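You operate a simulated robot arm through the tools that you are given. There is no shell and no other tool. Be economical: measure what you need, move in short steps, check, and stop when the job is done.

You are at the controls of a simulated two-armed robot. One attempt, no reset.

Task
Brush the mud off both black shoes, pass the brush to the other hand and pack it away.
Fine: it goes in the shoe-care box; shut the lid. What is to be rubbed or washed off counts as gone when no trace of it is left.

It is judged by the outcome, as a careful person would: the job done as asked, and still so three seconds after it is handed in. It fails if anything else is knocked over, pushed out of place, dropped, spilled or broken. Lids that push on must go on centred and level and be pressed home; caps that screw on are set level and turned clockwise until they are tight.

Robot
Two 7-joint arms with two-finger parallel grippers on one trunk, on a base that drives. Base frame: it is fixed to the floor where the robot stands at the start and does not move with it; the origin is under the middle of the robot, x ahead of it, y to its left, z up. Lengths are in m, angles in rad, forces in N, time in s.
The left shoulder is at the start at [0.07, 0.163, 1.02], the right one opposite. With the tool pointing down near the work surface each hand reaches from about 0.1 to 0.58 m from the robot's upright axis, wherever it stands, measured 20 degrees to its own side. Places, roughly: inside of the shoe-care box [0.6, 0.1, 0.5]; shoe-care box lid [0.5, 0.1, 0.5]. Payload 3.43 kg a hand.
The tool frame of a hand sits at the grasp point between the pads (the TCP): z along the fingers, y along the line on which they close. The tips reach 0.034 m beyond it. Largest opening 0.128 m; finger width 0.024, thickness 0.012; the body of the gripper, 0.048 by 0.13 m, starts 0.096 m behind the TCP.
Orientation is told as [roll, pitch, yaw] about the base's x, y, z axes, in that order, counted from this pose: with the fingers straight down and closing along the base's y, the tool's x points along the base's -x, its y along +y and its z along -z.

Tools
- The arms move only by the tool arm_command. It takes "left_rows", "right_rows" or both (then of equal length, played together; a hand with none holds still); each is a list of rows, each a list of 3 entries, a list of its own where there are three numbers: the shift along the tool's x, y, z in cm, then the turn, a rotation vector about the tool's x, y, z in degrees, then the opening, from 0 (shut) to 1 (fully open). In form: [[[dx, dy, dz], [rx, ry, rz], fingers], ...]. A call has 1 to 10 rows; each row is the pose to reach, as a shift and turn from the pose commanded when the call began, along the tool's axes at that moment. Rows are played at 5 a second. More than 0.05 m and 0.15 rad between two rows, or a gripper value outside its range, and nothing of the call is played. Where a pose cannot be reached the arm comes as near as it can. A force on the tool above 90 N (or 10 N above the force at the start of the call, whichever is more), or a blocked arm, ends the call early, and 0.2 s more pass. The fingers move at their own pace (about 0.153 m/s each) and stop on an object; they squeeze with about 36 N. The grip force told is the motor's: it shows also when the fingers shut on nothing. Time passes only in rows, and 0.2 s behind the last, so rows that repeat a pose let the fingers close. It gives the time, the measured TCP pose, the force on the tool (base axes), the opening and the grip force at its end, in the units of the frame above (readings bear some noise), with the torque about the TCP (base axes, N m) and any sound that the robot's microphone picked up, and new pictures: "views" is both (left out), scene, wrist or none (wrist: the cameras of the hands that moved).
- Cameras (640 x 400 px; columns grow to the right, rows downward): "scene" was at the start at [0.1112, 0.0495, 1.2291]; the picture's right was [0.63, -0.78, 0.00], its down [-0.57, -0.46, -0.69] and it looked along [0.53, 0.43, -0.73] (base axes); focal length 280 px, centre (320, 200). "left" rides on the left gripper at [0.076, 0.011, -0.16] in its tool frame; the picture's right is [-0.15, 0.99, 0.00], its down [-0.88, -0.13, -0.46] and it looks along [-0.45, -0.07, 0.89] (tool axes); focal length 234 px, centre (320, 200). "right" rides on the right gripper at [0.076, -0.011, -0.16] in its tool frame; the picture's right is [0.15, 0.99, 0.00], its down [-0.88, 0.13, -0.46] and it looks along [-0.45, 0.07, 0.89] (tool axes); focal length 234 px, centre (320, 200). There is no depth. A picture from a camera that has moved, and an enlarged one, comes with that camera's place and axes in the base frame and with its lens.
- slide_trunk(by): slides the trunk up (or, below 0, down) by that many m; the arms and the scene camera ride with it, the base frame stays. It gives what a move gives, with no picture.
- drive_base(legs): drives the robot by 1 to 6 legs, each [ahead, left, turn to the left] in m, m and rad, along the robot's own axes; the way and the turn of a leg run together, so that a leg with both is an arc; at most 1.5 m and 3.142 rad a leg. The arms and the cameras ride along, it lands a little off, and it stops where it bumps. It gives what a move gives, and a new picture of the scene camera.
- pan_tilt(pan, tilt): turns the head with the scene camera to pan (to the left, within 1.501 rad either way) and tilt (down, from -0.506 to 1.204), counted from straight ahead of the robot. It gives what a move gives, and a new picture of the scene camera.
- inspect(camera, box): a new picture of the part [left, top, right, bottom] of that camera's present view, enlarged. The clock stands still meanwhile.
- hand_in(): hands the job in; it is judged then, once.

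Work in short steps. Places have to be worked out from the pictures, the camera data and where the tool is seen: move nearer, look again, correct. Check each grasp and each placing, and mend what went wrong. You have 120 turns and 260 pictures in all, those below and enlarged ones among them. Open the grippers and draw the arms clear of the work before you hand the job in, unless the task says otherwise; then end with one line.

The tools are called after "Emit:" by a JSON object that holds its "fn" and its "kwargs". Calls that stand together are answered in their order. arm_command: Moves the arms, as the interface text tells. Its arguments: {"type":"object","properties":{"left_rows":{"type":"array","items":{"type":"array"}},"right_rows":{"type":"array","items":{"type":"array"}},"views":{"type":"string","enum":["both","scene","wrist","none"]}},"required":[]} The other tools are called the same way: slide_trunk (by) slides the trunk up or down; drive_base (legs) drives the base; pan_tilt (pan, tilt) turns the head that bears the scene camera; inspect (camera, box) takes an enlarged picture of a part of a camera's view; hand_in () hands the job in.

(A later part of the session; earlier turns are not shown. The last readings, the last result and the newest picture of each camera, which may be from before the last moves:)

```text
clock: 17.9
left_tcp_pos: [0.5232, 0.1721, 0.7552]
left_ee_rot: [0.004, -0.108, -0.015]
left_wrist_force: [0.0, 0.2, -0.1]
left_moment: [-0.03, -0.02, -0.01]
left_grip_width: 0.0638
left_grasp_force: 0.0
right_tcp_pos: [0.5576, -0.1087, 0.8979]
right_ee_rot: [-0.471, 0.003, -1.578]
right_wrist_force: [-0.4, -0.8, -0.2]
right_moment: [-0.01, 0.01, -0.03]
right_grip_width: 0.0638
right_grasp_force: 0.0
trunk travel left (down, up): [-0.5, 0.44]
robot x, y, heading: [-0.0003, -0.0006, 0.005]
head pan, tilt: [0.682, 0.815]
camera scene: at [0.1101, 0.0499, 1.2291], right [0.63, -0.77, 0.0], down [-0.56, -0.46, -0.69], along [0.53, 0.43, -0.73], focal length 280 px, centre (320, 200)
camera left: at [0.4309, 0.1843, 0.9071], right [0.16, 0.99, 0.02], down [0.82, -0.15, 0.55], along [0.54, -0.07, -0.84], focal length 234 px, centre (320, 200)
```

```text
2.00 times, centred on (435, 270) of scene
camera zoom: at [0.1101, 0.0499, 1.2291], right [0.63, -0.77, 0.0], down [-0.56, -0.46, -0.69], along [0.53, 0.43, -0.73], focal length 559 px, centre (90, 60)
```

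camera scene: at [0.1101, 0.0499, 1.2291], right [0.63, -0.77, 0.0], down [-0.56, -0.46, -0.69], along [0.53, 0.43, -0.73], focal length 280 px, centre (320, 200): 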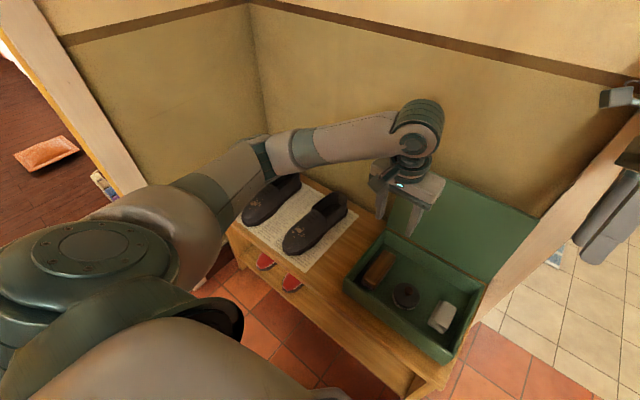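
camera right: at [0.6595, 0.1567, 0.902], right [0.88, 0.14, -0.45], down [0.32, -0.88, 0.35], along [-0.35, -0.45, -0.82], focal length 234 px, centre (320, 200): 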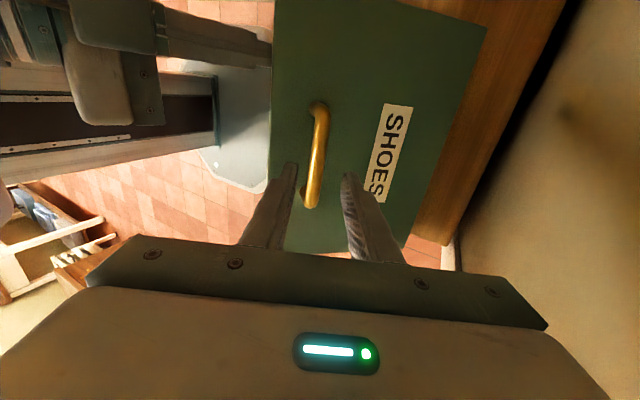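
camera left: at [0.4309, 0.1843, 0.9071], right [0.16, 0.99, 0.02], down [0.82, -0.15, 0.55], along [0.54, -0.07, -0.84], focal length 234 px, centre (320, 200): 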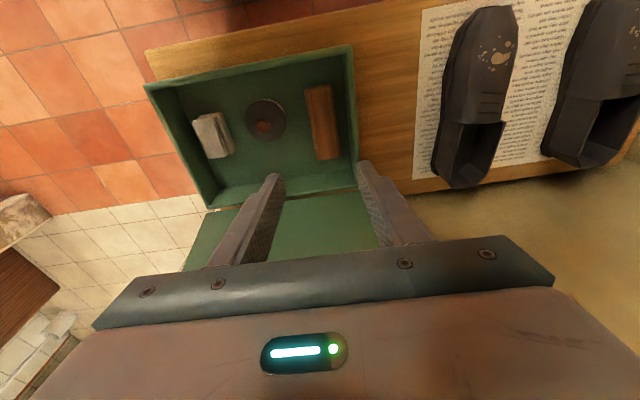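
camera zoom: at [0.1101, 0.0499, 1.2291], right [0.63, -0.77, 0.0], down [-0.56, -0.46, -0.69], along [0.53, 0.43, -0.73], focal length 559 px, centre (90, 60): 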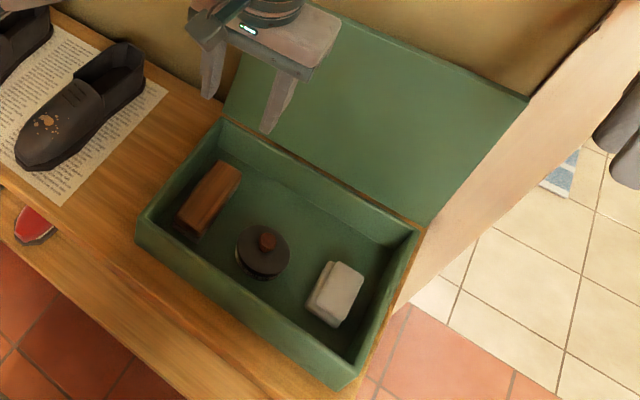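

The lid stays open. I place the brush's top at about (0.537, 0.18, 0.505), some 12 cm long along x and 5 cm wide. I bring the left hand upright over it and look.

Emit:
{"fn": "arm_command", "kwargs": {"left_rows": [[[-0.3, 0.5, 4], [0, 3, 0], 0.6], [[-0.6, 1, 8], [0, 6.2, 0], 0.7], [[-0.6, 1, 9], [0, 6.2, 0.8], 0.7]]}}

Emit:
{"fn": "inspect", "kwargs": {"camera": "left", "box": [180, 40, 440, 240]}}

```text
clock: 18.7
left_tcp_pos: [0.5401, 0.1819, 0.6681]
left_ee_rot: [0.003, 0.002, -0.031]
left_wrist_force: [-0.6, 0.5, 0.2]
left_moment: [-0.04, -0.01, -0.03]
left_grip_width: 0.0894
left_grasp_force: 0.1
right_tcp_pos: [0.5568, -0.108, 0.8979]
right_ee_rot: [-0.469, 0.002, -1.577]
right_wrist_force: [0.1, 1.0, 0.6]
right_moment: [-0.02, -0.02, -0.01]
right_grip_width: 0.064
right_grasp_force: 0.0
trunk travel left (down, up): [-0.5, 0.44]
robot x, y, heading: [-0.0003, 0.0042, 0.002]
head pan, tilt: [0.682, 0.815]
camera scene: at [0.1102, 0.05, 1.2292], right [0.63, -0.77, 0.0], down [-0.56, -0.46, -0.69], along [0.53, 0.43, -0.73], focal length 280 px, centre (320, 200)
camera left: at [0.4648, 0.1946, 0.8274], right [0.18, 0.98, 0.0], down [0.88, -0.16, 0.46], along [0.45, -0.08, -0.89], focal length 234 px, centre (320, 200)
```

scene: 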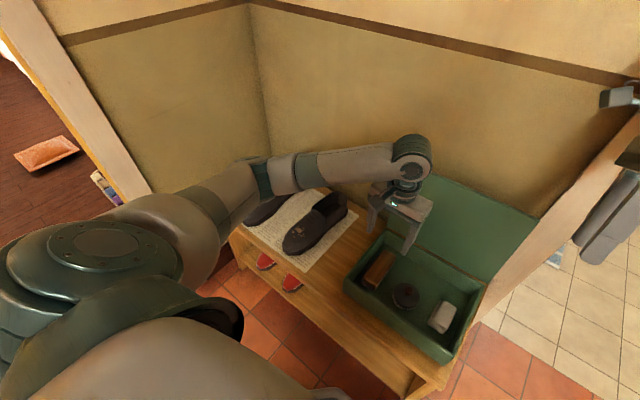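
left: 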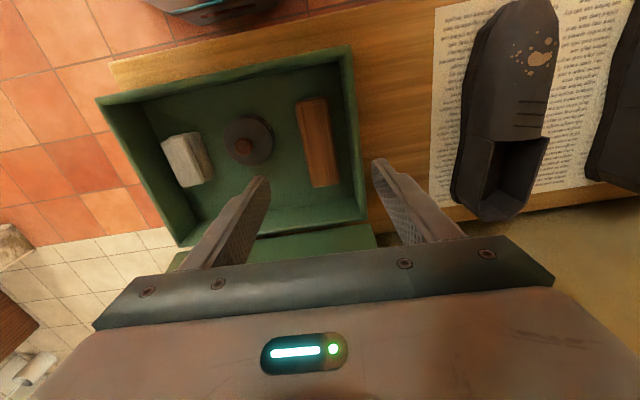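

```text
2.00 times, centred on (310, 140) of left
camera zoom: at [0.4648, 0.1946, 0.8274], right [0.18, 0.98, 0.0], down [0.88, -0.16, 0.46], along [0.45, -0.08, -0.89], focal length 468 px, centre (340, 320)
```

zoom: 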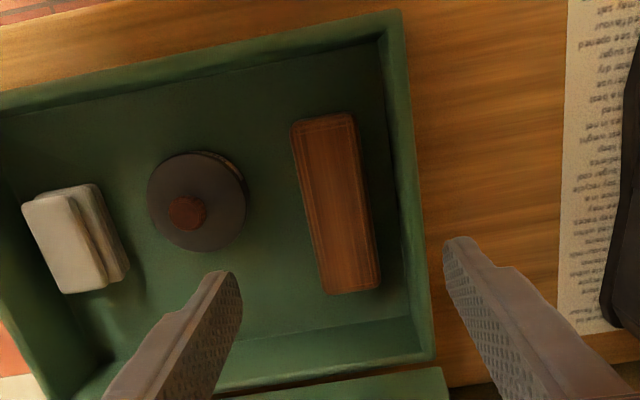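

The brush is centred at (0.545, 0.180), about 4 cm wide, with about 2 cm of room to the box's left wall. I narrow the opening to 5 cm and go down close above it for a check.

Emit:
{"fn": "arm_command", "kwargs": {"left_rows": [[[-0.2, -0.1, 4], [0, 0, -1.5], 0.5], [[-0.4, -0.15, 8], [0, 0, -1.6], 0.4], [[-0.5, -0.15, 11], [0, 0, -1.7], 0.4]]}}

Emit:
{"fn": "inspect", "kwargs": {"camera": "left", "box": [200, 60, 440, 250]}}

Emit:
{"fn": "inspect", "kwargs": {"camera": "scene", "box": [340, 200, 470, 320]}}

```text
clock: 19.5
left_tcp_pos: [0.5461, 0.1826, 0.5556]
left_ee_rot: [0.004, -0.002, -0.001]
left_wrist_force: [-0.1, 0.6, -1.5]
left_moment: [0.01, 0.05, 0.0]
left_grip_width: 0.0513
left_grasp_force: 0.1
right_tcp_pos: [0.5567, -0.1076, 0.8975]
right_ee_rot: [-0.47, 0.002, -1.579]
right_wrist_force: [-0.4, -0.2, 0.1]
right_moment: [-0.03, 0.0, -0.04]
right_grip_width: 0.064
right_grasp_force: 0.0
trunk travel left (down, up): [-0.5, 0.44]
robot x, y, heading: [-0.0035, -0.0019, 0.003]
head pan, tilt: [0.682, 0.815]
camera scene: at [0.1106, 0.0501, 1.2291], right [0.63, -0.77, 0.0], down [-0.56, -0.46, -0.68], along [0.53, 0.43, -0.73], focal length 280 px, centre (320, 200)
camera left: at [0.4706, 0.1918, 0.7165], right [0.15, 0.99, 0.0], down [0.88, -0.13, 0.46], along [0.45, -0.06, -0.89], focal length 234 px, centre (320, 200)
```

scene: 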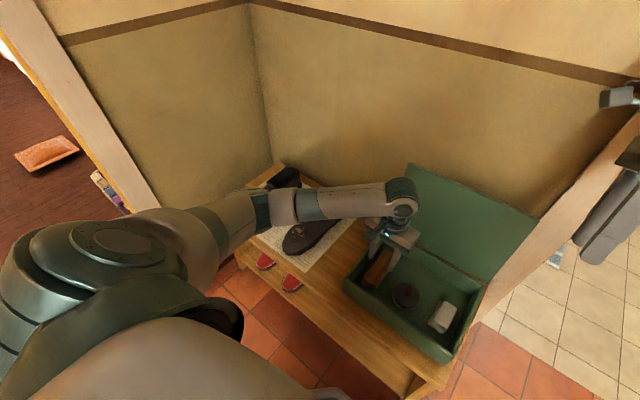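
left: 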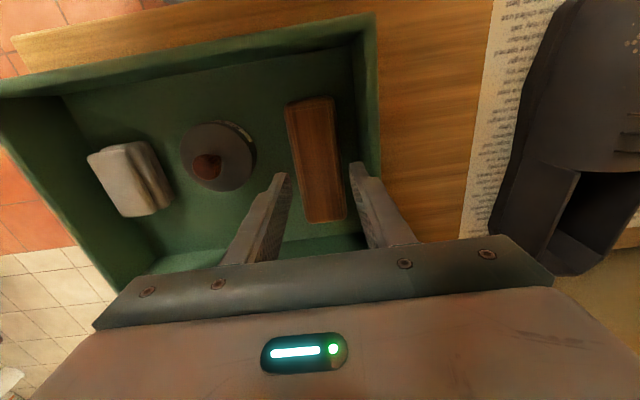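

```text
2.11 times, centred on (320, 155) of left
camera zoom: at [0.4706, 0.1918, 0.7165], right [0.15, 0.99, 0.0], down [0.88, -0.13, 0.46], along [0.45, -0.06, -0.89], focal length 493 px, centre (320, 295)
```

zoom: 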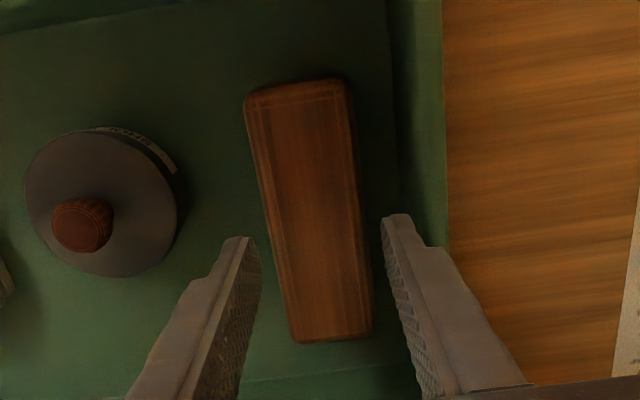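

```text
3.33 times, centred on (405, 260) of scene
camera zoom: at [0.1106, 0.0501, 1.2291], right [0.63, -0.77, 0.0], down [-0.56, -0.46, -0.68], along [0.53, 0.43, -0.73], focal length 932 px, centre (37, 0)
```

zoom: 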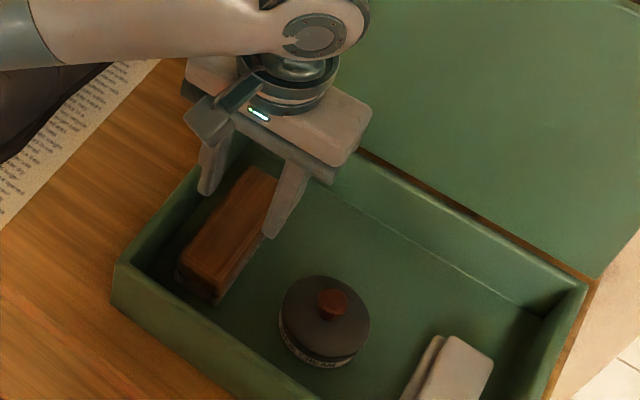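

Refined: the brush's top is at about z 0.49, y 0.178. I shift 4 mm to the right and go down so the tips reach about 2 cm below its top, then look before closing.

Emit:
{"fn": "arm_command", "kwargs": {"left_rows": [[[0, -0.35, 2.5], [0, 0, 0], 0.4], [[0, -0.35, 4.6], [0, 0, 0], 0.4]]}}

Emit:
{"fn": "inspect", "kwargs": {"camera": "left", "box": [200, 60, 440, 250]}}

Emit:
{"fn": "inspect", "kwargs": {"camera": "scene", "box": [340, 200, 470, 320]}}

```text
clock: 20.1
left_tcp_pos: [0.5451, 0.1766, 0.5113]
left_ee_rot: [0.002, -0.001, -0.002]
left_wrist_force: [0.3, -0.2, 0.0]
left_moment: [-0.02, -0.03, -0.02]
left_grip_width: 0.0514
left_grasp_force: 0.1
right_tcp_pos: [0.5569, -0.1093, 0.8983]
right_ee_rot: [-0.47, 0.002, -1.578]
right_wrist_force: [-1.0, 0.0, -0.2]
right_moment: [-0.03, -0.01, 0.03]
right_grip_width: 0.0641
right_grasp_force: 0.1
trunk travel left (down, up): [-0.5, 0.44]
robot x, y, heading: [-0.0024, -0.0015, 0.004]
head pan, tilt: [0.682, 0.815]
camera scene: at [0.1103, 0.05, 1.2292], right [0.63, -0.77, 0.0], down [-0.56, -0.46, -0.69], along [0.53, 0.43, -0.73], focal length 280 px, centre (320, 200)
camera left: at [0.4704, 0.1876, 0.6709], right [0.15, 0.99, 0.0], down [0.88, -0.13, 0.46], along [0.45, -0.06, -0.89], focal length 234 px, centre (320, 200)
```

scene: 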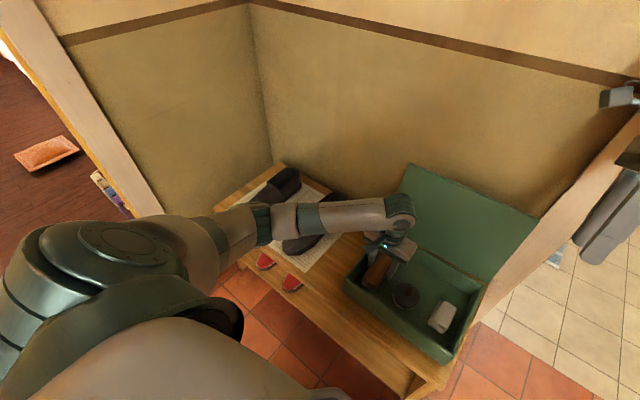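
left: 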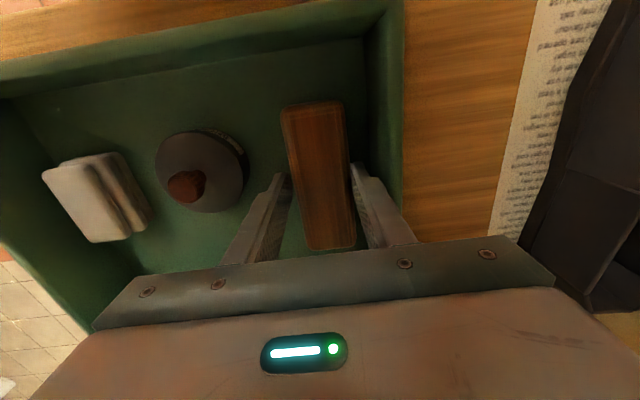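

```text
2.11 times, centred on (320, 155) of left
camera zoom: at [0.4704, 0.1876, 0.6709], right [0.15, 0.99, 0.0], down [0.88, -0.13, 0.46], along [0.45, -0.06, -0.89], focal length 493 px, centre (320, 295)
```

zoom: 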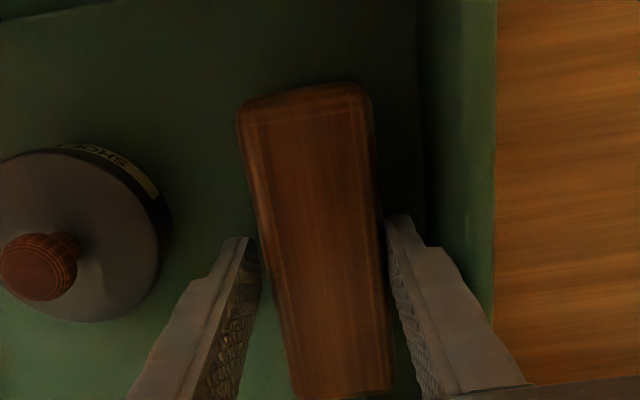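

```text
3.33 times, centred on (405, 260) of scene
camera zoom: at [0.1103, 0.05, 1.2292], right [0.63, -0.77, 0.0], down [-0.56, -0.46, -0.69], along [0.53, 0.43, -0.73], focal length 932 px, centre (37, 0)
```

zoom: 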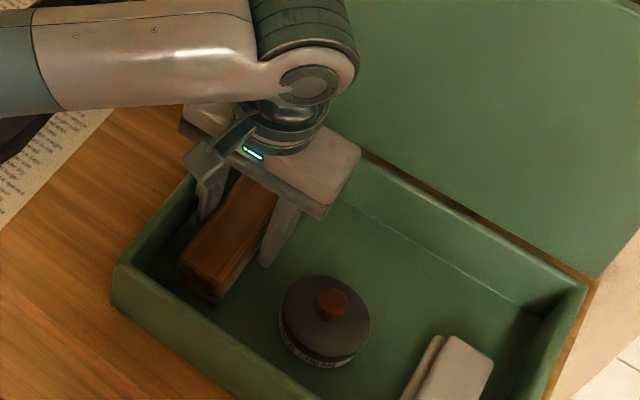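

The fingers straddle the brush with its top just above the tips. I go 7 mm lower and close.

Emit:
{"fn": "arm_command", "kwargs": {"left_rows": [[[0, 0.1, 0.7], [0, 0, 0], 0.4], [[0, 0.1, 0.7], [0, 0, 0], 0.1], [[0, 0.1, 0.7], [0, 0, 0], 0.1], [[0, 0.1, 0.7], [0, 0, 0], 0.1]]}}

Emit:
{"fn": "inspect", "kwargs": {"camera": "scene", "box": [340, 200, 470, 320]}}

```text
clock: 21.1
left_tcp_pos: [0.5453, 0.178, 0.5063]
left_ee_rot: [0.003, -0.002, 0.001]
left_wrist_force: [2.3, 0.7, 3.8]
left_moment: [-0.1, 0.21, 0.0]
left_grip_width: 0.0441
left_grasp_force: 36.3
right_tcp_pos: [0.5563, -0.1092, 0.8981]
right_ee_rot: [-0.468, 0.0, -1.577]
right_wrist_force: [0.4, 0.0, 0.1]
right_moment: [0.0, 0.01, 0.01]
right_grip_width: 0.0638
right_grasp_force: 0.1
trunk travel left (down, up): [-0.5, 0.44]
robot x, y, heading: [-0.0011, 0.0016, 0.008]
head pan, tilt: [0.682, 0.815]
camera scene: at [0.11, 0.0499, 1.2292], right [0.63, -0.77, 0.0], down [-0.56, -0.46, -0.69], along [0.53, 0.43, -0.73], focal length 280 px, centre (320, 200)
camera left: at [0.4701, 0.1885, 0.6647], right [0.15, 0.99, 0.0], down [0.88, -0.13, 0.46], along [0.45, -0.06, -0.89], focal length 234 px, centre (320, 200)
```

scene: 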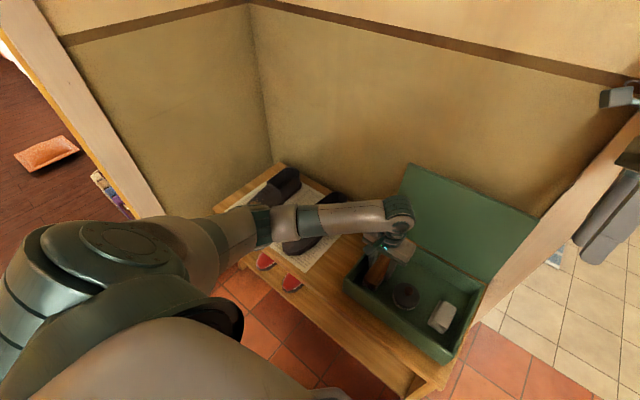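
left: 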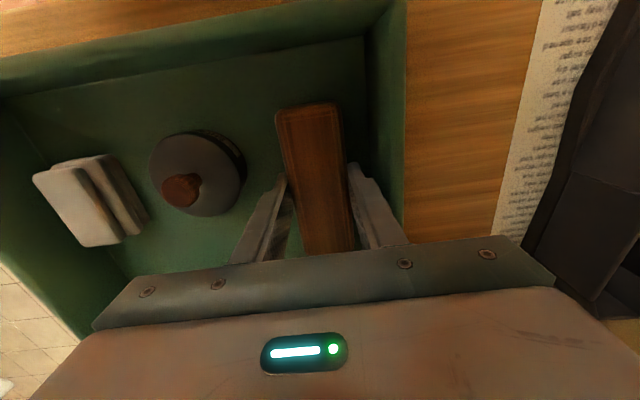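

```text
3.33 times, centred on (405, 260) of scene
camera zoom: at [0.11, 0.0499, 1.2292], right [0.63, -0.77, 0.0], down [-0.56, -0.46, -0.69], along [0.53, 0.43, -0.73], focal length 932 px, centre (37, 0)
```

zoom: 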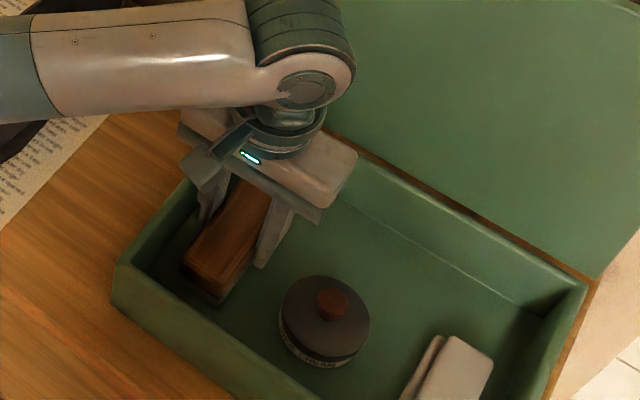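

Brush gripped at 44 mm. I lift it straight up out of the box.

Emit:
{"fn": "arm_command", "kwargs": {"left_rows": [[[0, 0, -1], [0, 0, 0], 0.1], [[0, 0, -5], [0, 0, 0], 0.1], [[0, 0, -10], [0, 0, 0], 0.1], [[0, 0, -15], [0, 0, 0], 0.1], [[0, 0, -19], [0, 0, 0], 0.1]]}}

Emit:
{"fn": "inspect", "kwargs": {"camera": "scene", "box": [340, 150, 470, 270]}}

Emit:
{"fn": "inspect", "kwargs": {"camera": "left", "box": [200, 60, 440, 250]}}

```text
clock: 22.3
left_tcp_pos: [0.5448, 0.1769, 0.6961]
left_ee_rot: [0.005, 0.001, 0.0]
left_wrist_force: [-0.3, 0.2, -1.5]
left_moment: [0.02, -0.03, 0.01]
left_grip_width: 0.0444
left_grasp_force: 36.5
right_tcp_pos: [0.5566, -0.1089, 0.8978]
right_ee_rot: [-0.468, 0.004, -1.577]
right_wrist_force: [-0.6, 0.4, 0.9]
right_moment: [-0.01, 0.04, -0.03]
right_grip_width: 0.0639
right_grasp_force: 0.2
trunk travel left (down, up): [-0.5, 0.44]
robot x, y, heading: [-0.0015, 0.0049, 0.004]
head pan, tilt: [0.682, 0.815]
camera scene: at [0.1101, 0.0497, 1.229], right [0.63, -0.77, 0.0], down [-0.56, -0.46, -0.69], along [0.53, 0.43, -0.73], focal length 280 px, centre (320, 200)
camera left: at [0.4695, 0.1879, 0.8548], right [0.15, 0.99, 0.0], down [0.88, -0.13, 0.45], along [0.45, -0.06, -0.89], focal length 234 px, centre (320, 200)
```

scene: 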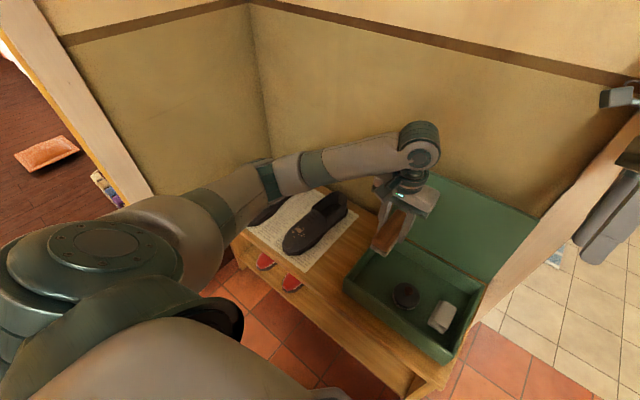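
left: 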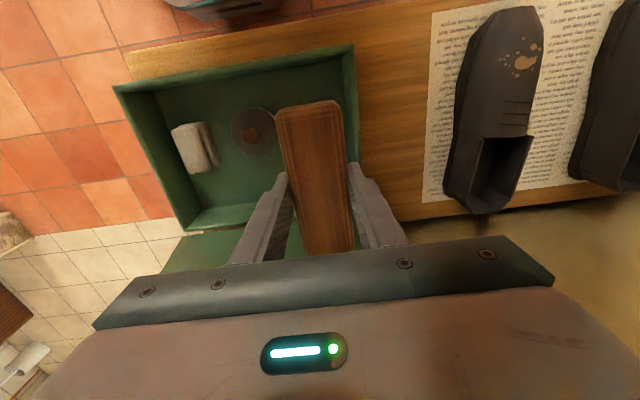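

```text
3.33 times, centred on (405, 210) of scene
camera zoom: at [0.1101, 0.0497, 1.229], right [0.63, -0.77, 0.0], down [-0.56, -0.46, -0.69], along [0.53, 0.43, -0.73], focal length 932 px, centre (37, 167)
```

zoom: 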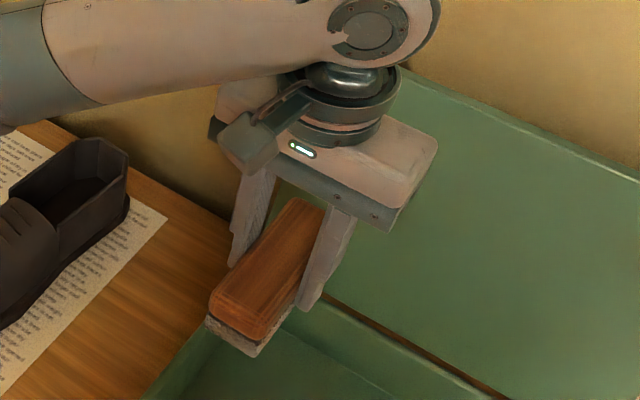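

```text
2.11 times, centred on (320, 155) of left
camera zoom: at [0.4695, 0.1879, 0.8548], right [0.15, 0.99, 0.0], down [0.88, -0.13, 0.45], along [0.45, -0.06, -0.89], focal length 493 px, centre (320, 295)
```

zoom: 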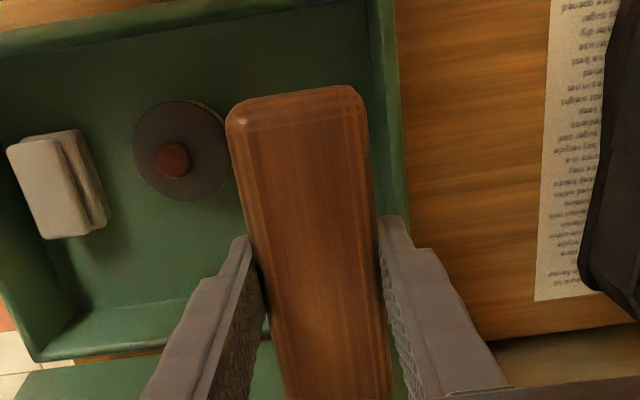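

The brush is up with its bristles down, about 13 mm below the fingertips. Both shoes lie to the left (y≈0.46 and 0.67), so I drive sideways 0.3 m with the arms held high.

Emit:
{"fn": "drive_base", "kwargs": {"legs": [[0, 0.3, 0]]}}

```text
clock: 24.4
left_tcp_pos: [0.5442, 0.4771, 0.6948]
left_ee_rot: [0.002, -0.001, -0.002]
left_wrist_force: [0.2, -0.4, -1.8]
left_moment: [-0.04, -0.01, 0.0]
left_grip_width: 0.0443
left_grasp_force: 35.9
right_tcp_pos: [0.5556, 0.1906, 0.8978]
right_ee_rot: [-0.47, 0.001, -1.577]
right_wrist_force: [-0.1, -0.5, 1.5]
right_moment: [0.0, 0.01, 0.04]
right_grip_width: 0.0638
right_grasp_force: 0.1
trunk travel left (down, up): [-0.5, 0.44]
robot x, y, heading: [0.0012, 0.2997, -0.001]
head pan, tilt: [0.682, 0.815]
camera scene: at [0.1097, 0.35, 1.2291], right [0.63, -0.77, 0.0], down [-0.56, -0.46, -0.68], along [0.53, 0.43, -0.73], focal length 280 px, centre (320, 200)
```

scene: 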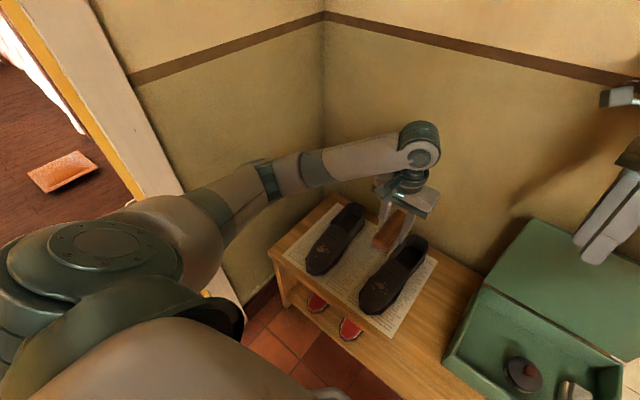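

Now I look at the shoes closely from both cameras.

Emit:
{"fn": "inspect", "kwargs": {"camera": "scene", "box": [290, 190, 450, 330]}}

Emit:
{"fn": "inspect", "kwargs": {"camera": "left", "box": [160, 0, 560, 250]}}

```text
2.86 times, centred on (370, 260) of scene
camera zoom: at [0.1097, 0.35, 1.2291], right [0.63, -0.77, 0.0], down [-0.56, -0.46, -0.68], along [0.53, 0.43, -0.73], focal length 799 px, centre (177, 29)
```

zoom: 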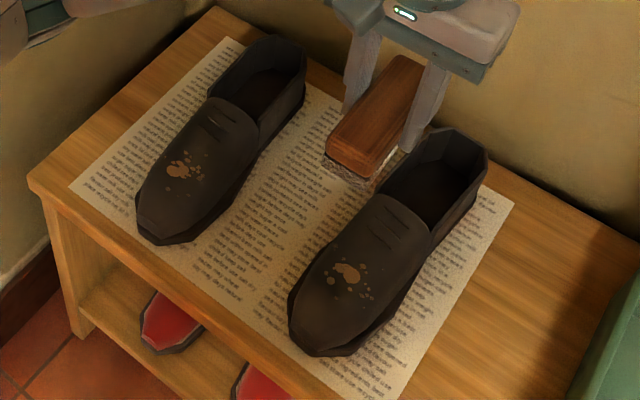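

```text
1.60 times, centred on (360, 125) of left
camera zoom: at [0.4694, 0.4876, 0.8544], right [0.15, 0.99, 0.0], down [0.88, -0.13, 0.46], along [0.45, -0.07, -0.89], focal length 375 px, centre (256, 320)
```

zoom: 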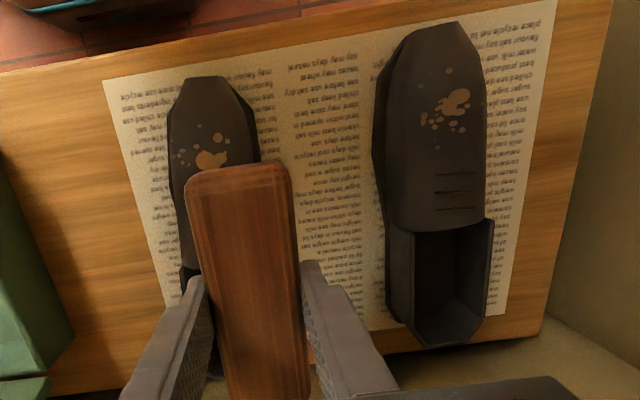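

I judge mud A at (0.487, 0.446, 0.516) and mud B at (0.473, 0.644, 0.511), on nearly level surfaces; brush contact should come at TCP z≈0.562. I go above mud A to z≈0.60.

Emit:
{"fn": "arm_command", "kwargs": {"left_rows": [[[3, -1.5, 3], [0, 0, 0], 0.1], [[6.2, -3.1, 6], [0, 0, 0], 0.1], [[6.2, -3.3, 9], [0, 0, 0], 0.1]]}}

Emit:
{"fn": "inspect", "kwargs": {"camera": "scene", "box": [310, 200, 450, 320]}}

Emit:
{"fn": "inspect", "kwargs": {"camera": "left", "box": [200, 0, 560, 250]}}

```text
clock: 25.2
left_tcp_pos: [0.483, 0.4425, 0.6035]
left_ee_rot: [0.004, 0.001, -0.002]
left_wrist_force: [0.6, -0.2, -0.5]
left_moment: [0.03, 0.02, -0.02]
left_grip_width: 0.0443
left_grasp_force: 35.7
right_tcp_pos: [0.5577, 0.1896, 0.8977]
right_ee_rot: [-0.471, 0.003, -1.578]
right_wrist_force: [-0.5, -0.6, -0.1]
right_moment: [-0.03, 0.03, -0.02]
right_grip_width: 0.0641
right_grasp_force: 0.1
trunk travel left (down, up): [-0.5, 0.44]
robot x, y, heading: [-0.0017, 0.2989, 0.004]
head pan, tilt: [0.682, 0.815]
camera scene: at [0.11, 0.3494, 1.2291], right [0.63, -0.77, 0.0], down [-0.56, -0.46, -0.68], along [0.53, 0.43, -0.73], focal length 280 px, centre (320, 200)
camera left: at [0.4072, 0.4541, 0.7637], right [0.15, 0.99, 0.0], down [0.88, -0.13, 0.46], along [0.45, -0.06, -0.89], focal length 234 px, centre (320, 200)
```

scene: 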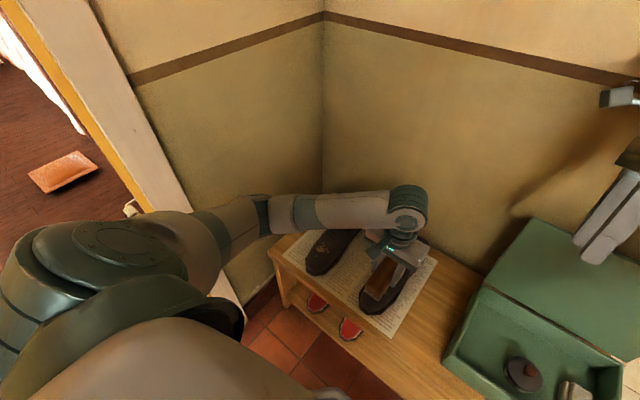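
left: 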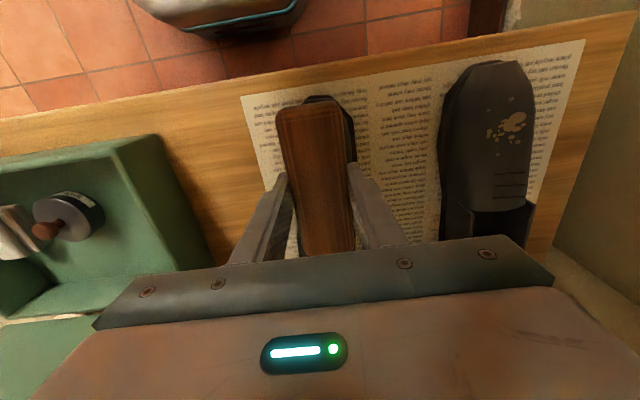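

```text
3.33 times, centred on (380, 260) of scene
camera zoom: at [0.11, 0.3494, 1.2291], right [0.63, -0.77, 0.0], down [-0.56, -0.46, -0.68], along [0.53, 0.43, -0.73], focal length 932 px, centre (120, 0)
```

zoom: 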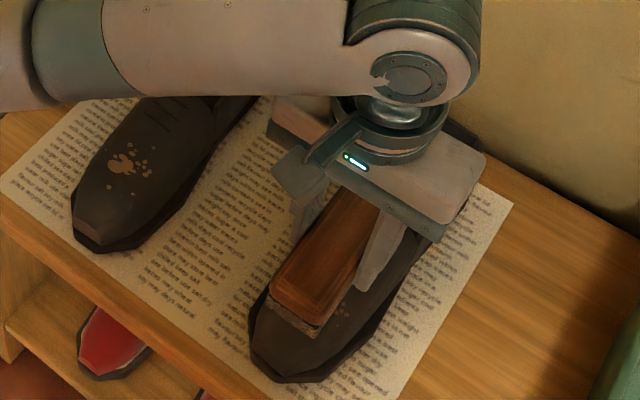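

```text
1.60 times, centred on (380, 125) of left
camera zoom: at [0.4072, 0.4541, 0.7637], right [0.15, 0.99, 0.0], down [0.88, -0.13, 0.46], along [0.45, -0.06, -0.89], focal length 375 px, centre (224, 320)
```

zoom: 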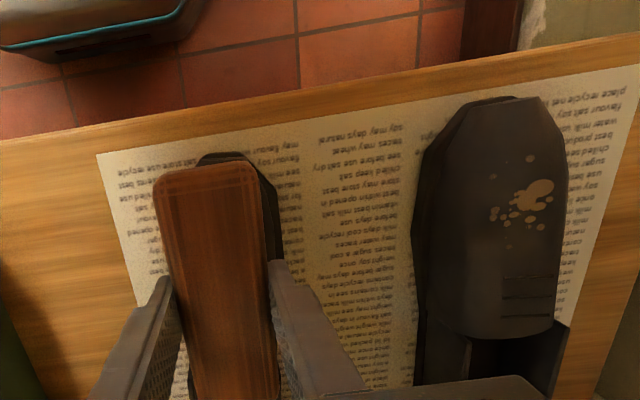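

The brush is over the mud on shoe A. I lower it gently to find contact.

Emit:
{"fn": "arm_command", "kwargs": {"left_rows": [[[0, 0, 1.5], [0, 0, 0], 0.1], [[0, 0, 3], [0, 0, 0], 0.1], [[0, 0, 3.3], [0, 0, 0], 0.1]], "views": "none"}}

Emit:
{"fn": "arm_command", "kwargs": {"left_rows": [[[0, 0, 0.4], [0, 0, 0], 0.1], [[0, 0, 0.4], [0, 0, 0], 0.1]], "views": "scene"}}

```text
clock: 26.0
left_tcp_pos: [0.483, 0.444, 0.5714]
left_ee_rot: [0.002, -0.004, -0.003]
left_wrist_force: [0.2, 0.0, -0.6]
left_moment: [0.01, 0.0, -0.01]
left_grip_width: 0.0442
left_grasp_force: 35.9
right_tcp_pos: [0.5561, 0.19, 0.8979]
right_ee_rot: [-0.469, 0.003, -1.578]
right_wrist_force: [-0.9, -0.9, -1.3]
right_moment: [-0.01, -0.01, -0.03]
right_grip_width: 0.064
right_grasp_force: 0.0
trunk travel left (down, up): [-0.5, 0.44]
robot x, y, heading: [-0.0023, 0.3007, -0.0]
head pan, tilt: [0.682, 0.815]
```

```text
clock: 26.6
left_tcp_pos: [0.4834, 0.4429, 0.5676]
left_ee_rot: [0.003, 0.0, -0.002]
left_wrist_force: [-0.1, 0.9, -1.2]
left_moment: [0.02, 0.0, 0.0]
left_grip_width: 0.0441
left_grasp_force: 35.7
right_tcp_pos: [0.5557, 0.1905, 0.8977]
right_ee_rot: [-0.469, 0.002, -1.579]
right_wrist_force: [0.0, -0.9, -0.2]
right_moment: [-0.02, 0.02, -0.01]
right_grip_width: 0.0638
right_grasp_force: 0.1
trunk travel left (down, up): [-0.5, 0.44]
robot x, y, heading: [-0.0016, 0.2978, 0.003]
head pan, tilt: [0.682, 0.815]
camera scene: at [0.1097, 0.3492, 1.2291], right [0.63, -0.77, 0.0], down [-0.56, -0.46, -0.69], along [0.53, 0.43, -0.73], focal length 280 px, centre (320, 200)
```

scene: 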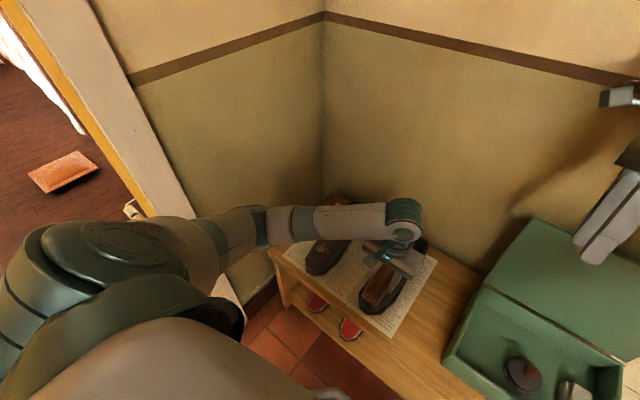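

Emit:
{"fn": "arm_command", "kwargs": {"left_rows": [[[0, 0, 0.4], [0, 0, 0], 0.1], [[0, 0, 0.4], [0, 0, 0], 0.1]], "views": "none"}}

Emit:
{"fn": "arm_command", "kwargs": {"left_rows": [[[0, 0, 0.3], [0, 0, 0], 0.1], [[0, 0, 0.3], [0, 0, 0], 0.1]], "views": "none"}}

Emit:
{"fn": "arm_command", "kwargs": {"left_rows": [[[0, 0, 0.3], [0, 0, 0], 0.1], [[0, 0, 0.3], [0, 0, 0], 0.1]], "views": "none"}}

Emit:
{"fn": "inspect", "kwargs": {"camera": "scene", "box": [310, 200, 450, 320]}}

```text
clock: 27.2
left_tcp_pos: [0.4825, 0.4431, 0.5654]
left_ee_rot: [0.004, -0.003, -0.002]
left_wrist_force: [-2.9, 2.1, 14.5]
left_moment: [-0.04, -0.77, 0.09]
left_grip_width: 0.0438
left_grasp_force: 36.2
right_tcp_pos: [0.5554, 0.1907, 0.8989]
right_ee_rot: [-0.469, 0.002, -1.578]
right_wrist_force: [-0.2, -0.3, -0.8]
right_moment: [-0.02, 0.03, -0.01]
right_grip_width: 0.0642
right_grasp_force: 0.1
trunk travel left (down, up): [-0.5, 0.44]
robot x, y, heading: [-0.0005, 0.2982, 0.001]
head pan, tilt: [0.682, 0.815]
```

```text
clock: 27.8
left_tcp_pos: [0.4825, 0.4441, 0.5619]
left_ee_rot: [0.002, -0.004, -0.004]
left_wrist_force: [-4.5, 1.2, 18.9]
left_moment: [-0.06, -0.99, 0.04]
left_grip_width: 0.0439
left_grasp_force: 36.3
right_tcp_pos: [0.5551, 0.1891, 0.8993]
right_ee_rot: [-0.467, 0.002, -1.579]
right_wrist_force: [0.2, 0.7, -0.5]
right_moment: [0.01, 0.04, 0.01]
right_grip_width: 0.064
right_grasp_force: 0.1
trunk travel left (down, up): [-0.5, 0.44]
robot x, y, heading: [0.0012, 0.2968, 0.003]
head pan, tilt: [0.682, 0.815]
```

```text
clock: 28.4
left_tcp_pos: [0.4825, 0.442, 0.5585]
left_ee_rot: [0.005, -0.003, -0.001]
left_wrist_force: [-7.9, 0.3, 17.6]
left_moment: [-0.06, -0.87, -0.03]
left_grip_width: 0.0441
left_grasp_force: 35.7
right_tcp_pos: [0.554, 0.1894, 0.8992]
right_ee_rot: [-0.468, 0.002, -1.577]
right_wrist_force: [0.5, -0.2, 1.0]
right_moment: [-0.05, 0.04, 0.05]
right_grip_width: 0.064
right_grasp_force: 0.1
trunk travel left (down, up): [-0.5, 0.44]
robot x, y, heading: [-0.0019, 0.2972, -0.001]
head pan, tilt: [0.682, 0.815]
```

```text
3.33 times, centred on (380, 260) of scene
camera zoom: at [0.1074, 0.3488, 1.2294], right [0.63, -0.77, 0.0], down [-0.56, -0.46, -0.69], along [0.53, 0.43, -0.73], focal length 932 px, centre (120, 0)
```

zoom: 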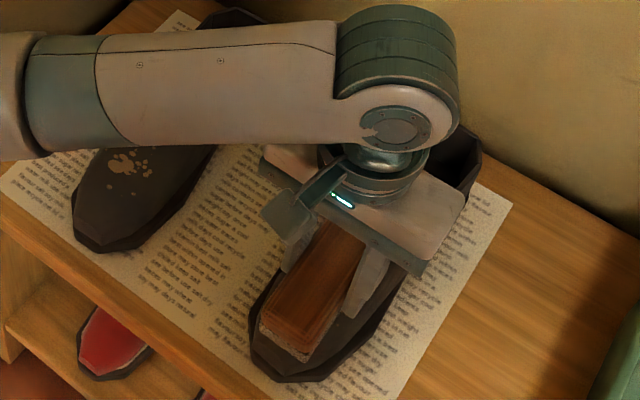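

Contact is at the brush's rear end (about 5 cm behind the TCP), so the vamp slopes down toward the toe. I lift slightly, tilt the brush's front down about 12° and look at how it sits in the grip.

Emit:
{"fn": "arm_command", "kwargs": {"left_rows": [[[0, 0, -1.5], [0, -4, 0], 0.1], [[0.3, 0, -3], [0, -8, 0], 0.1], [[0.6, 0, -3], [0, -12, 0], 0.1]], "views": "wrist"}}

Emit:
{"fn": "inspect", "kwargs": {"camera": "scene", "box": [310, 190, 450, 310]}}

```text
clock: 29.2
left_tcp_pos: [0.4761, 0.444, 0.5884]
left_ee_rot: [0.003, -0.211, -0.002]
left_wrist_force: [0.6, -0.5, -0.9]
left_moment: [-0.03, 0.01, -0.01]
left_grip_width: 0.0442
left_grasp_force: 35.8
right_tcp_pos: [0.5556, 0.1905, 0.8977]
right_ee_rot: [-0.47, 0.003, -1.577]
right_wrist_force: [-0.9, 0.3, 0.8]
right_moment: [0.01, 0.02, 0.02]
right_grip_width: 0.0637
right_grasp_force: 0.1
trunk travel left (down, up): [-0.5, 0.44]
robot x, y, heading: [-0.0056, 0.2995, -0.003]
head pan, tilt: [0.682, 0.815]
camera left: at [0.3693, 0.4548, 0.7282], right [0.15, 0.99, 0.03], down [0.77, -0.13, 0.63], along [0.63, -0.07, -0.78], focal length 234 px, centre (320, 200)
```

left: 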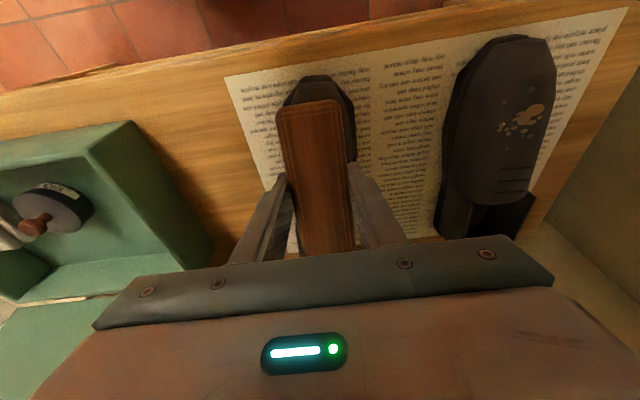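

```text
3.33 times, centred on (380, 250) of scene
camera zoom: at [0.1095, 0.3493, 1.2291], right [0.63, -0.77, 0.0], down [-0.56, -0.46, -0.69], along [0.53, 0.43, -0.73], focal length 932 px, centre (120, 33)
```

zoom: 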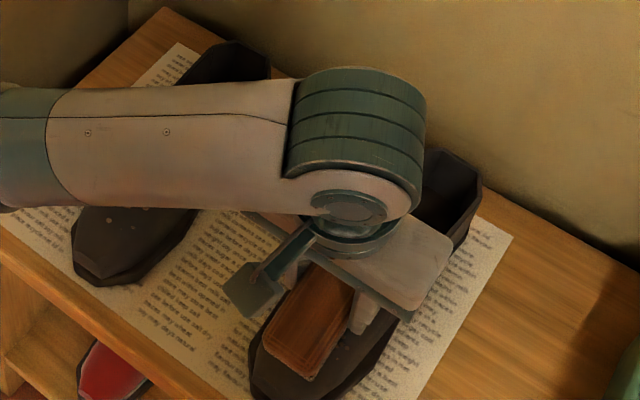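

The brush sits unchanged in the grip. I lower it again with the tilt, in small steps.

Emit:
{"fn": "arm_command", "kwargs": {"left_rows": [[[0.21, 0, 1], [0, 0, 0], 0.1], [[0.42, 0, 2], [0, 0, 0], 0.1], [[0.42, 0, 2], [0, 0, 0], 0.1]], "views": "none"}}

Emit:
{"fn": "arm_command", "kwargs": {"left_rows": [[[0.08, 0, 0.4], [0, 0, 0], 0.1], [[0.08, 0, 0.4], [0, 0, 0], 0.1]], "views": "none"}}

Emit:
{"fn": "arm_command", "kwargs": {"left_rows": [[[0.08, 0, 0.4], [0, 0, 0], 0.1], [[0.08, 0, 0.4], [0, 0, 0], 0.1]], "views": "none"}}

```text
clock: 30.0
left_tcp_pos: [0.477, 0.4434, 0.5665]
left_ee_rot: [0.004, -0.21, -0.004]
left_wrist_force: [0.1, 0.5, -0.8]
left_moment: [0.01, -0.03, 0.01]
left_grip_width: 0.0442
left_grasp_force: 36.3
right_tcp_pos: [0.5561, 0.1911, 0.8981]
right_ee_rot: [-0.471, 0.002, -1.578]
right_wrist_force: [-0.6, 0.8, -0.6]
right_moment: [0.0, -0.02, -0.01]
right_grip_width: 0.0641
right_grasp_force: 0.1
trunk travel left (down, up): [-0.5, 0.44]
robot x, y, heading: [-0.0043, 0.3038, 0.005]
head pan, tilt: [0.682, 0.815]
```

```text
clock: 30.6
left_tcp_pos: [0.477, 0.4437, 0.564]
left_ee_rot: [0.004, -0.212, -0.001]
left_wrist_force: [-0.2, -0.4, 0.2]
left_moment: [0.03, 0.0, 0.03]
left_grip_width: 0.044
left_grasp_force: 35.7
right_tcp_pos: [0.5563, 0.1907, 0.8973]
right_ee_rot: [-0.469, 0.001, -1.577]
right_wrist_force: [1.0, -0.3, 0.4]
right_moment: [-0.01, 0.03, -0.01]
right_grip_width: 0.0641
right_grasp_force: 0.1
trunk travel left (down, up): [-0.5, 0.44]
robot x, y, heading: [-0.0016, 0.2995, 0.002]
head pan, tilt: [0.682, 0.815]
```

```text
clock: 31.2
left_tcp_pos: [0.4766, 0.4446, 0.5594]
left_ee_rot: [0.004, -0.21, -0.001]
left_wrist_force: [-0.5, 0.0, -1.2]
left_moment: [-0.02, -0.03, -0.01]
left_grip_width: 0.0442
left_grasp_force: 36.2
right_tcp_pos: [0.5568, 0.1898, 0.8982]
right_ee_rot: [-0.469, 0.002, -1.577]
right_wrist_force: [0.4, 0.5, 0.3]
right_moment: [0.0, 0.0, 0.02]
right_grip_width: 0.0642
right_grasp_force: 0.1
trunk travel left (down, up): [-0.5, 0.44]
robot x, y, heading: [-0.0028, 0.2956, 0.002]
head pan, tilt: [0.682, 0.815]
```

Emit:
{"fn": "arm_command", "kwargs": {"left_rows": [[[0.1, 0, 0.5], [0, 0, 0], 0.1], [[0.1, 0, 0.5], [0, 0, 0], 0.1]], "views": "none"}}

Emit:
{"fn": "arm_command", "kwargs": {"left_rows": [[[0.08, 0, 0.4], [0, 0, 0], 0.1], [[0.08, 0, 0.4], [0, 0, 0], 0.1]], "views": "none"}}

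Emit:
{"fn": "inspect", "kwargs": {"camera": "scene", "box": [310, 190, 450, 310]}}

```text
clock: 31.8
left_tcp_pos: [0.4765, 0.4431, 0.554]
left_ee_rot: [0.004, -0.21, -0.002]
left_wrist_force: [-0.3, -0.1, -0.9]
left_moment: [0.0, 0.02, -0.01]
left_grip_width: 0.0439
left_grasp_force: 36.1
right_tcp_pos: [0.5568, 0.1905, 0.897]
right_ee_rot: [-0.47, 0.002, -1.579]
right_wrist_force: [-0.5, 0.0, 0.5]
right_moment: [0.01, 0.0, -0.01]
right_grip_width: 0.0638
right_grasp_force: 0.1
trunk travel left (down, up): [-0.5, 0.44]
robot x, y, heading: [-0.0008, 0.3003, -0.0]
head pan, tilt: [0.682, 0.815]
```

```text
clock: 32.4
left_tcp_pos: [0.4771, 0.4432, 0.5501]
left_ee_rot: [0.001, -0.211, -0.002]
left_wrist_force: [0.3, 1.0, 8.2]
left_moment: [0.09, 0.46, -0.03]
left_grip_width: 0.0439
left_grasp_force: 35.7
right_tcp_pos: [0.5559, 0.19, 0.8975]
right_ee_rot: [-0.471, 0.002, -1.577]
right_wrist_force: [-0.6, -0.8, 0.6]
right_moment: [0.0, -0.01, 0.02]
right_grip_width: 0.0641
right_grasp_force: 0.1
trunk travel left (down, up): [-0.5, 0.44]
robot x, y, heading: [-0.0031, 0.3019, 0.004]
head pan, tilt: [0.682, 0.815]
```

```text
3.33 times, centred on (380, 250) of scene
camera zoom: at [0.1091, 0.3491, 1.2293], right [0.63, -0.77, 0.0], down [-0.56, -0.46, -0.69], along [0.53, 0.43, -0.73], focal length 932 px, centre (120, 33)
```

zoom: 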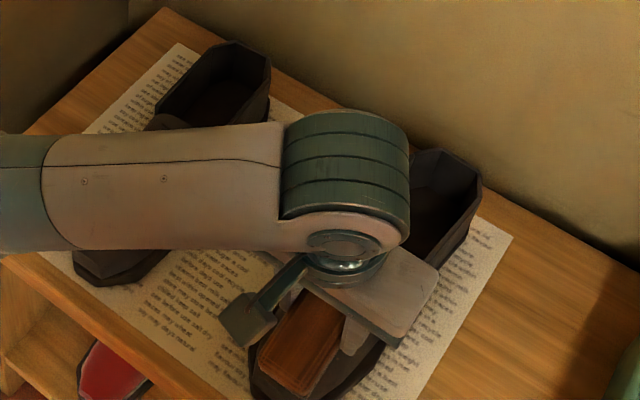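

The brush now lies nearly flat on the vamp (8 N). I make gentle strokes along the shoe and across.

Emit:
{"fn": "arm_command", "kwargs": {"left_rows": [[[1.5, 0, 0.1], [0, 1.5, 0], 0.1], [[-1.5, 0, 0.2], [0, 1.5, 0], 0.1], [[1.5, 0.5, 0.2], [0, 1.5, 0], 0.1], [[-1.5, 0.5, 0.2], [0, 1.5, 0], 0.1], [[1.5, -0.8, 0.2], [0, 1.5, 0], 0.1], [[-1.5, -0.8, 0.2], [0, 1.5, 0], 0.1], [[0, 1.2, 0.2], [0, 1.5, 0], 0.1], [[0, -1.2, 0.2], [0, 1.5, 0], 0.1], [[0, 0, 0.2], [0, 1.5, 0], 0.1]], "views": "none"}}

Emit:
{"fn": "arm_command", "kwargs": {"left_rows": [[[0, 0, -2], [0, 0, 0], 0.1], [[-3, 0, -6], [0, 0, 0], 0.1], [[-6, 0, -10], [0, 4, 0], 0.1], [[-9, 0, -13], [0, 8, 0], 0.1]]}}

Emit:
{"fn": "inspect", "kwargs": {"camera": "scene", "box": [310, 200, 450, 320]}}

```text
clock: 34.4
left_tcp_pos: [0.4773, 0.4416, 0.5486]
left_ee_rot: [0.001, -0.186, -0.003]
left_wrist_force: [-3.0, -7.4, 8.2]
left_moment: [-0.4, 0.61, 0.36]
left_grip_width: 0.0443
left_grasp_force: 35.7
right_tcp_pos: [0.5545, 0.1887, 0.8979]
right_ee_rot: [-0.47, 0.002, -1.58]
right_wrist_force: [0.6, 0.4, -0.2]
right_moment: [-0.05, -0.01, 0.01]
right_grip_width: 0.0638
right_grasp_force: 0.1
trunk travel left (down, up): [-0.5, 0.44]
robot x, y, heading: [-0.0015, 0.2998, 0.003]
head pan, tilt: [0.682, 0.815]
```

```text
clock: 35.4
left_tcp_pos: [0.5428, 0.4429, 0.6927]
left_ee_rot: [0.007, -0.041, -0.002]
left_wrist_force: [0.1, 0.0, -1.1]
left_moment: [-0.02, 0.04, -0.01]
left_grip_width: 0.044
left_grasp_force: 35.7
right_tcp_pos: [0.5563, 0.1891, 0.8976]
right_ee_rot: [-0.47, 0.0, -1.579]
right_wrist_force: [0.4, -0.1, -0.2]
right_moment: [-0.02, 0.0, 0.04]
right_grip_width: 0.064
right_grasp_force: 0.1
trunk travel left (down, up): [-0.5, 0.44]
robot x, y, heading: [-0.0025, 0.3009, -0.0]
head pan, tilt: [0.682, 0.815]
camera scene: at [0.11, 0.3488, 1.229], right [0.63, -0.77, 0.0], down [-0.56, -0.46, -0.69], along [0.53, 0.43, -0.73], focal length 280 px, centre (320, 200)
camera left: at [0.4607, 0.4538, 0.8487], right [0.15, 0.99, 0.01], down [0.86, -0.13, 0.49], along [0.49, -0.06, -0.87], focal length 234 px, centre (320, 200)
```

scene: 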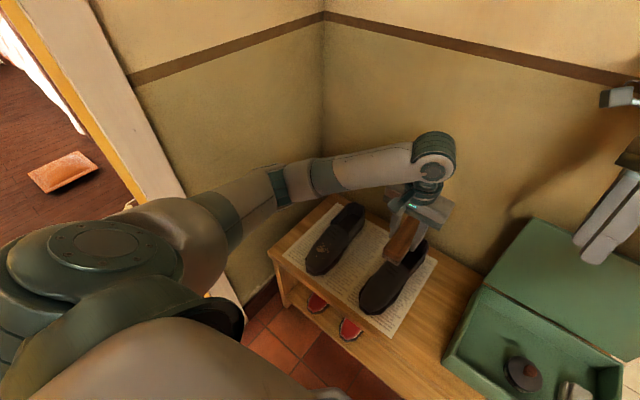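
left: 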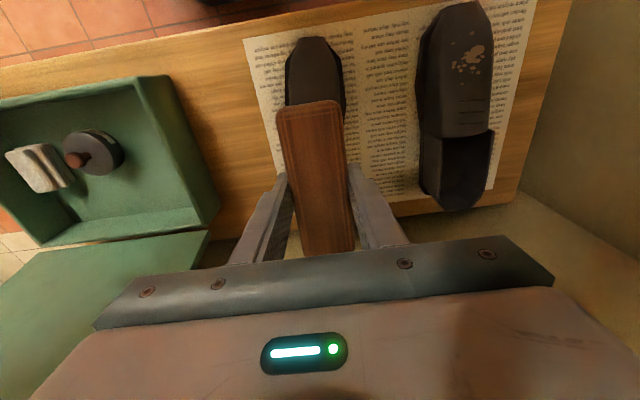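

```text
3.33 times, centred on (380, 260) of scene
camera zoom: at [0.11, 0.3488, 1.229], right [0.63, -0.77, 0.0], down [-0.56, -0.46, -0.69], along [0.53, 0.43, -0.73], focal length 932 px, centre (120, 0)
```

zoom: 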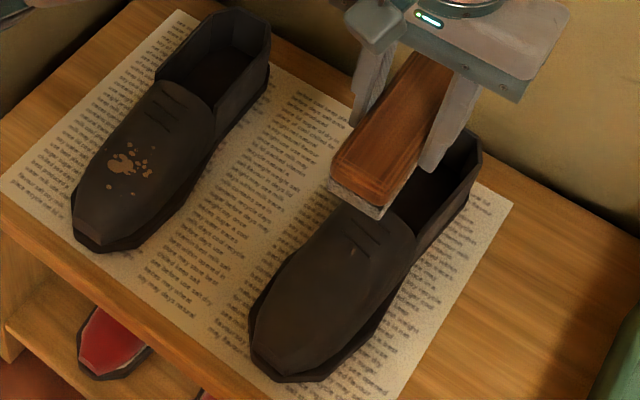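

Almost all of the mud on shoe A is gone and the shoe has not moved; a tiny speck seems left near the throat. I enlarge.

Emit:
{"fn": "inspect", "kwargs": {"camera": "scene", "box": [345, 250, 405, 320]}}

Emit:
{"fn": "inspect", "kwargs": {"camera": "left", "box": [270, 20, 360, 120]}}

```text
5.71 times, centred on (375, 285) of scene
camera zoom: at [0.11, 0.3488, 1.229], right [0.63, -0.77, 0.0], down [-0.56, -0.46, -0.69], along [0.53, 0.43, -0.73], focal length 1597 px, centre (6, -286)
```

zoom: 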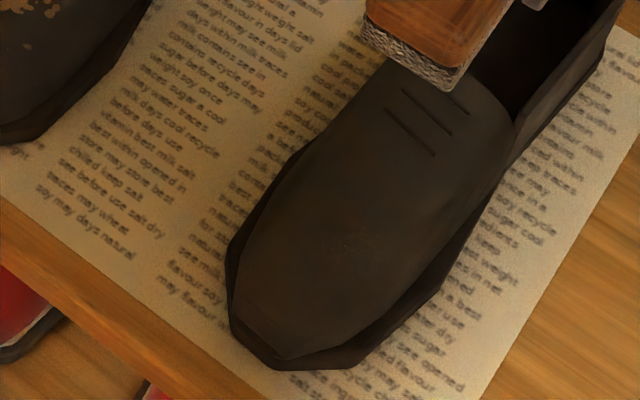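

```text
4.00 times, centred on (315, 70) of left
camera zoom: at [0.4607, 0.4538, 0.8487], right [0.15, 0.99, 0.01], down [0.86, -0.13, 0.49], along [0.49, -0.06, -0.87], focal length 937 px, centre (340, 720)
```

zoom: 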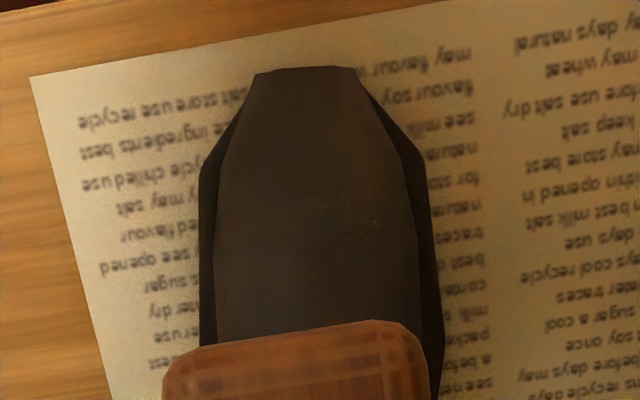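

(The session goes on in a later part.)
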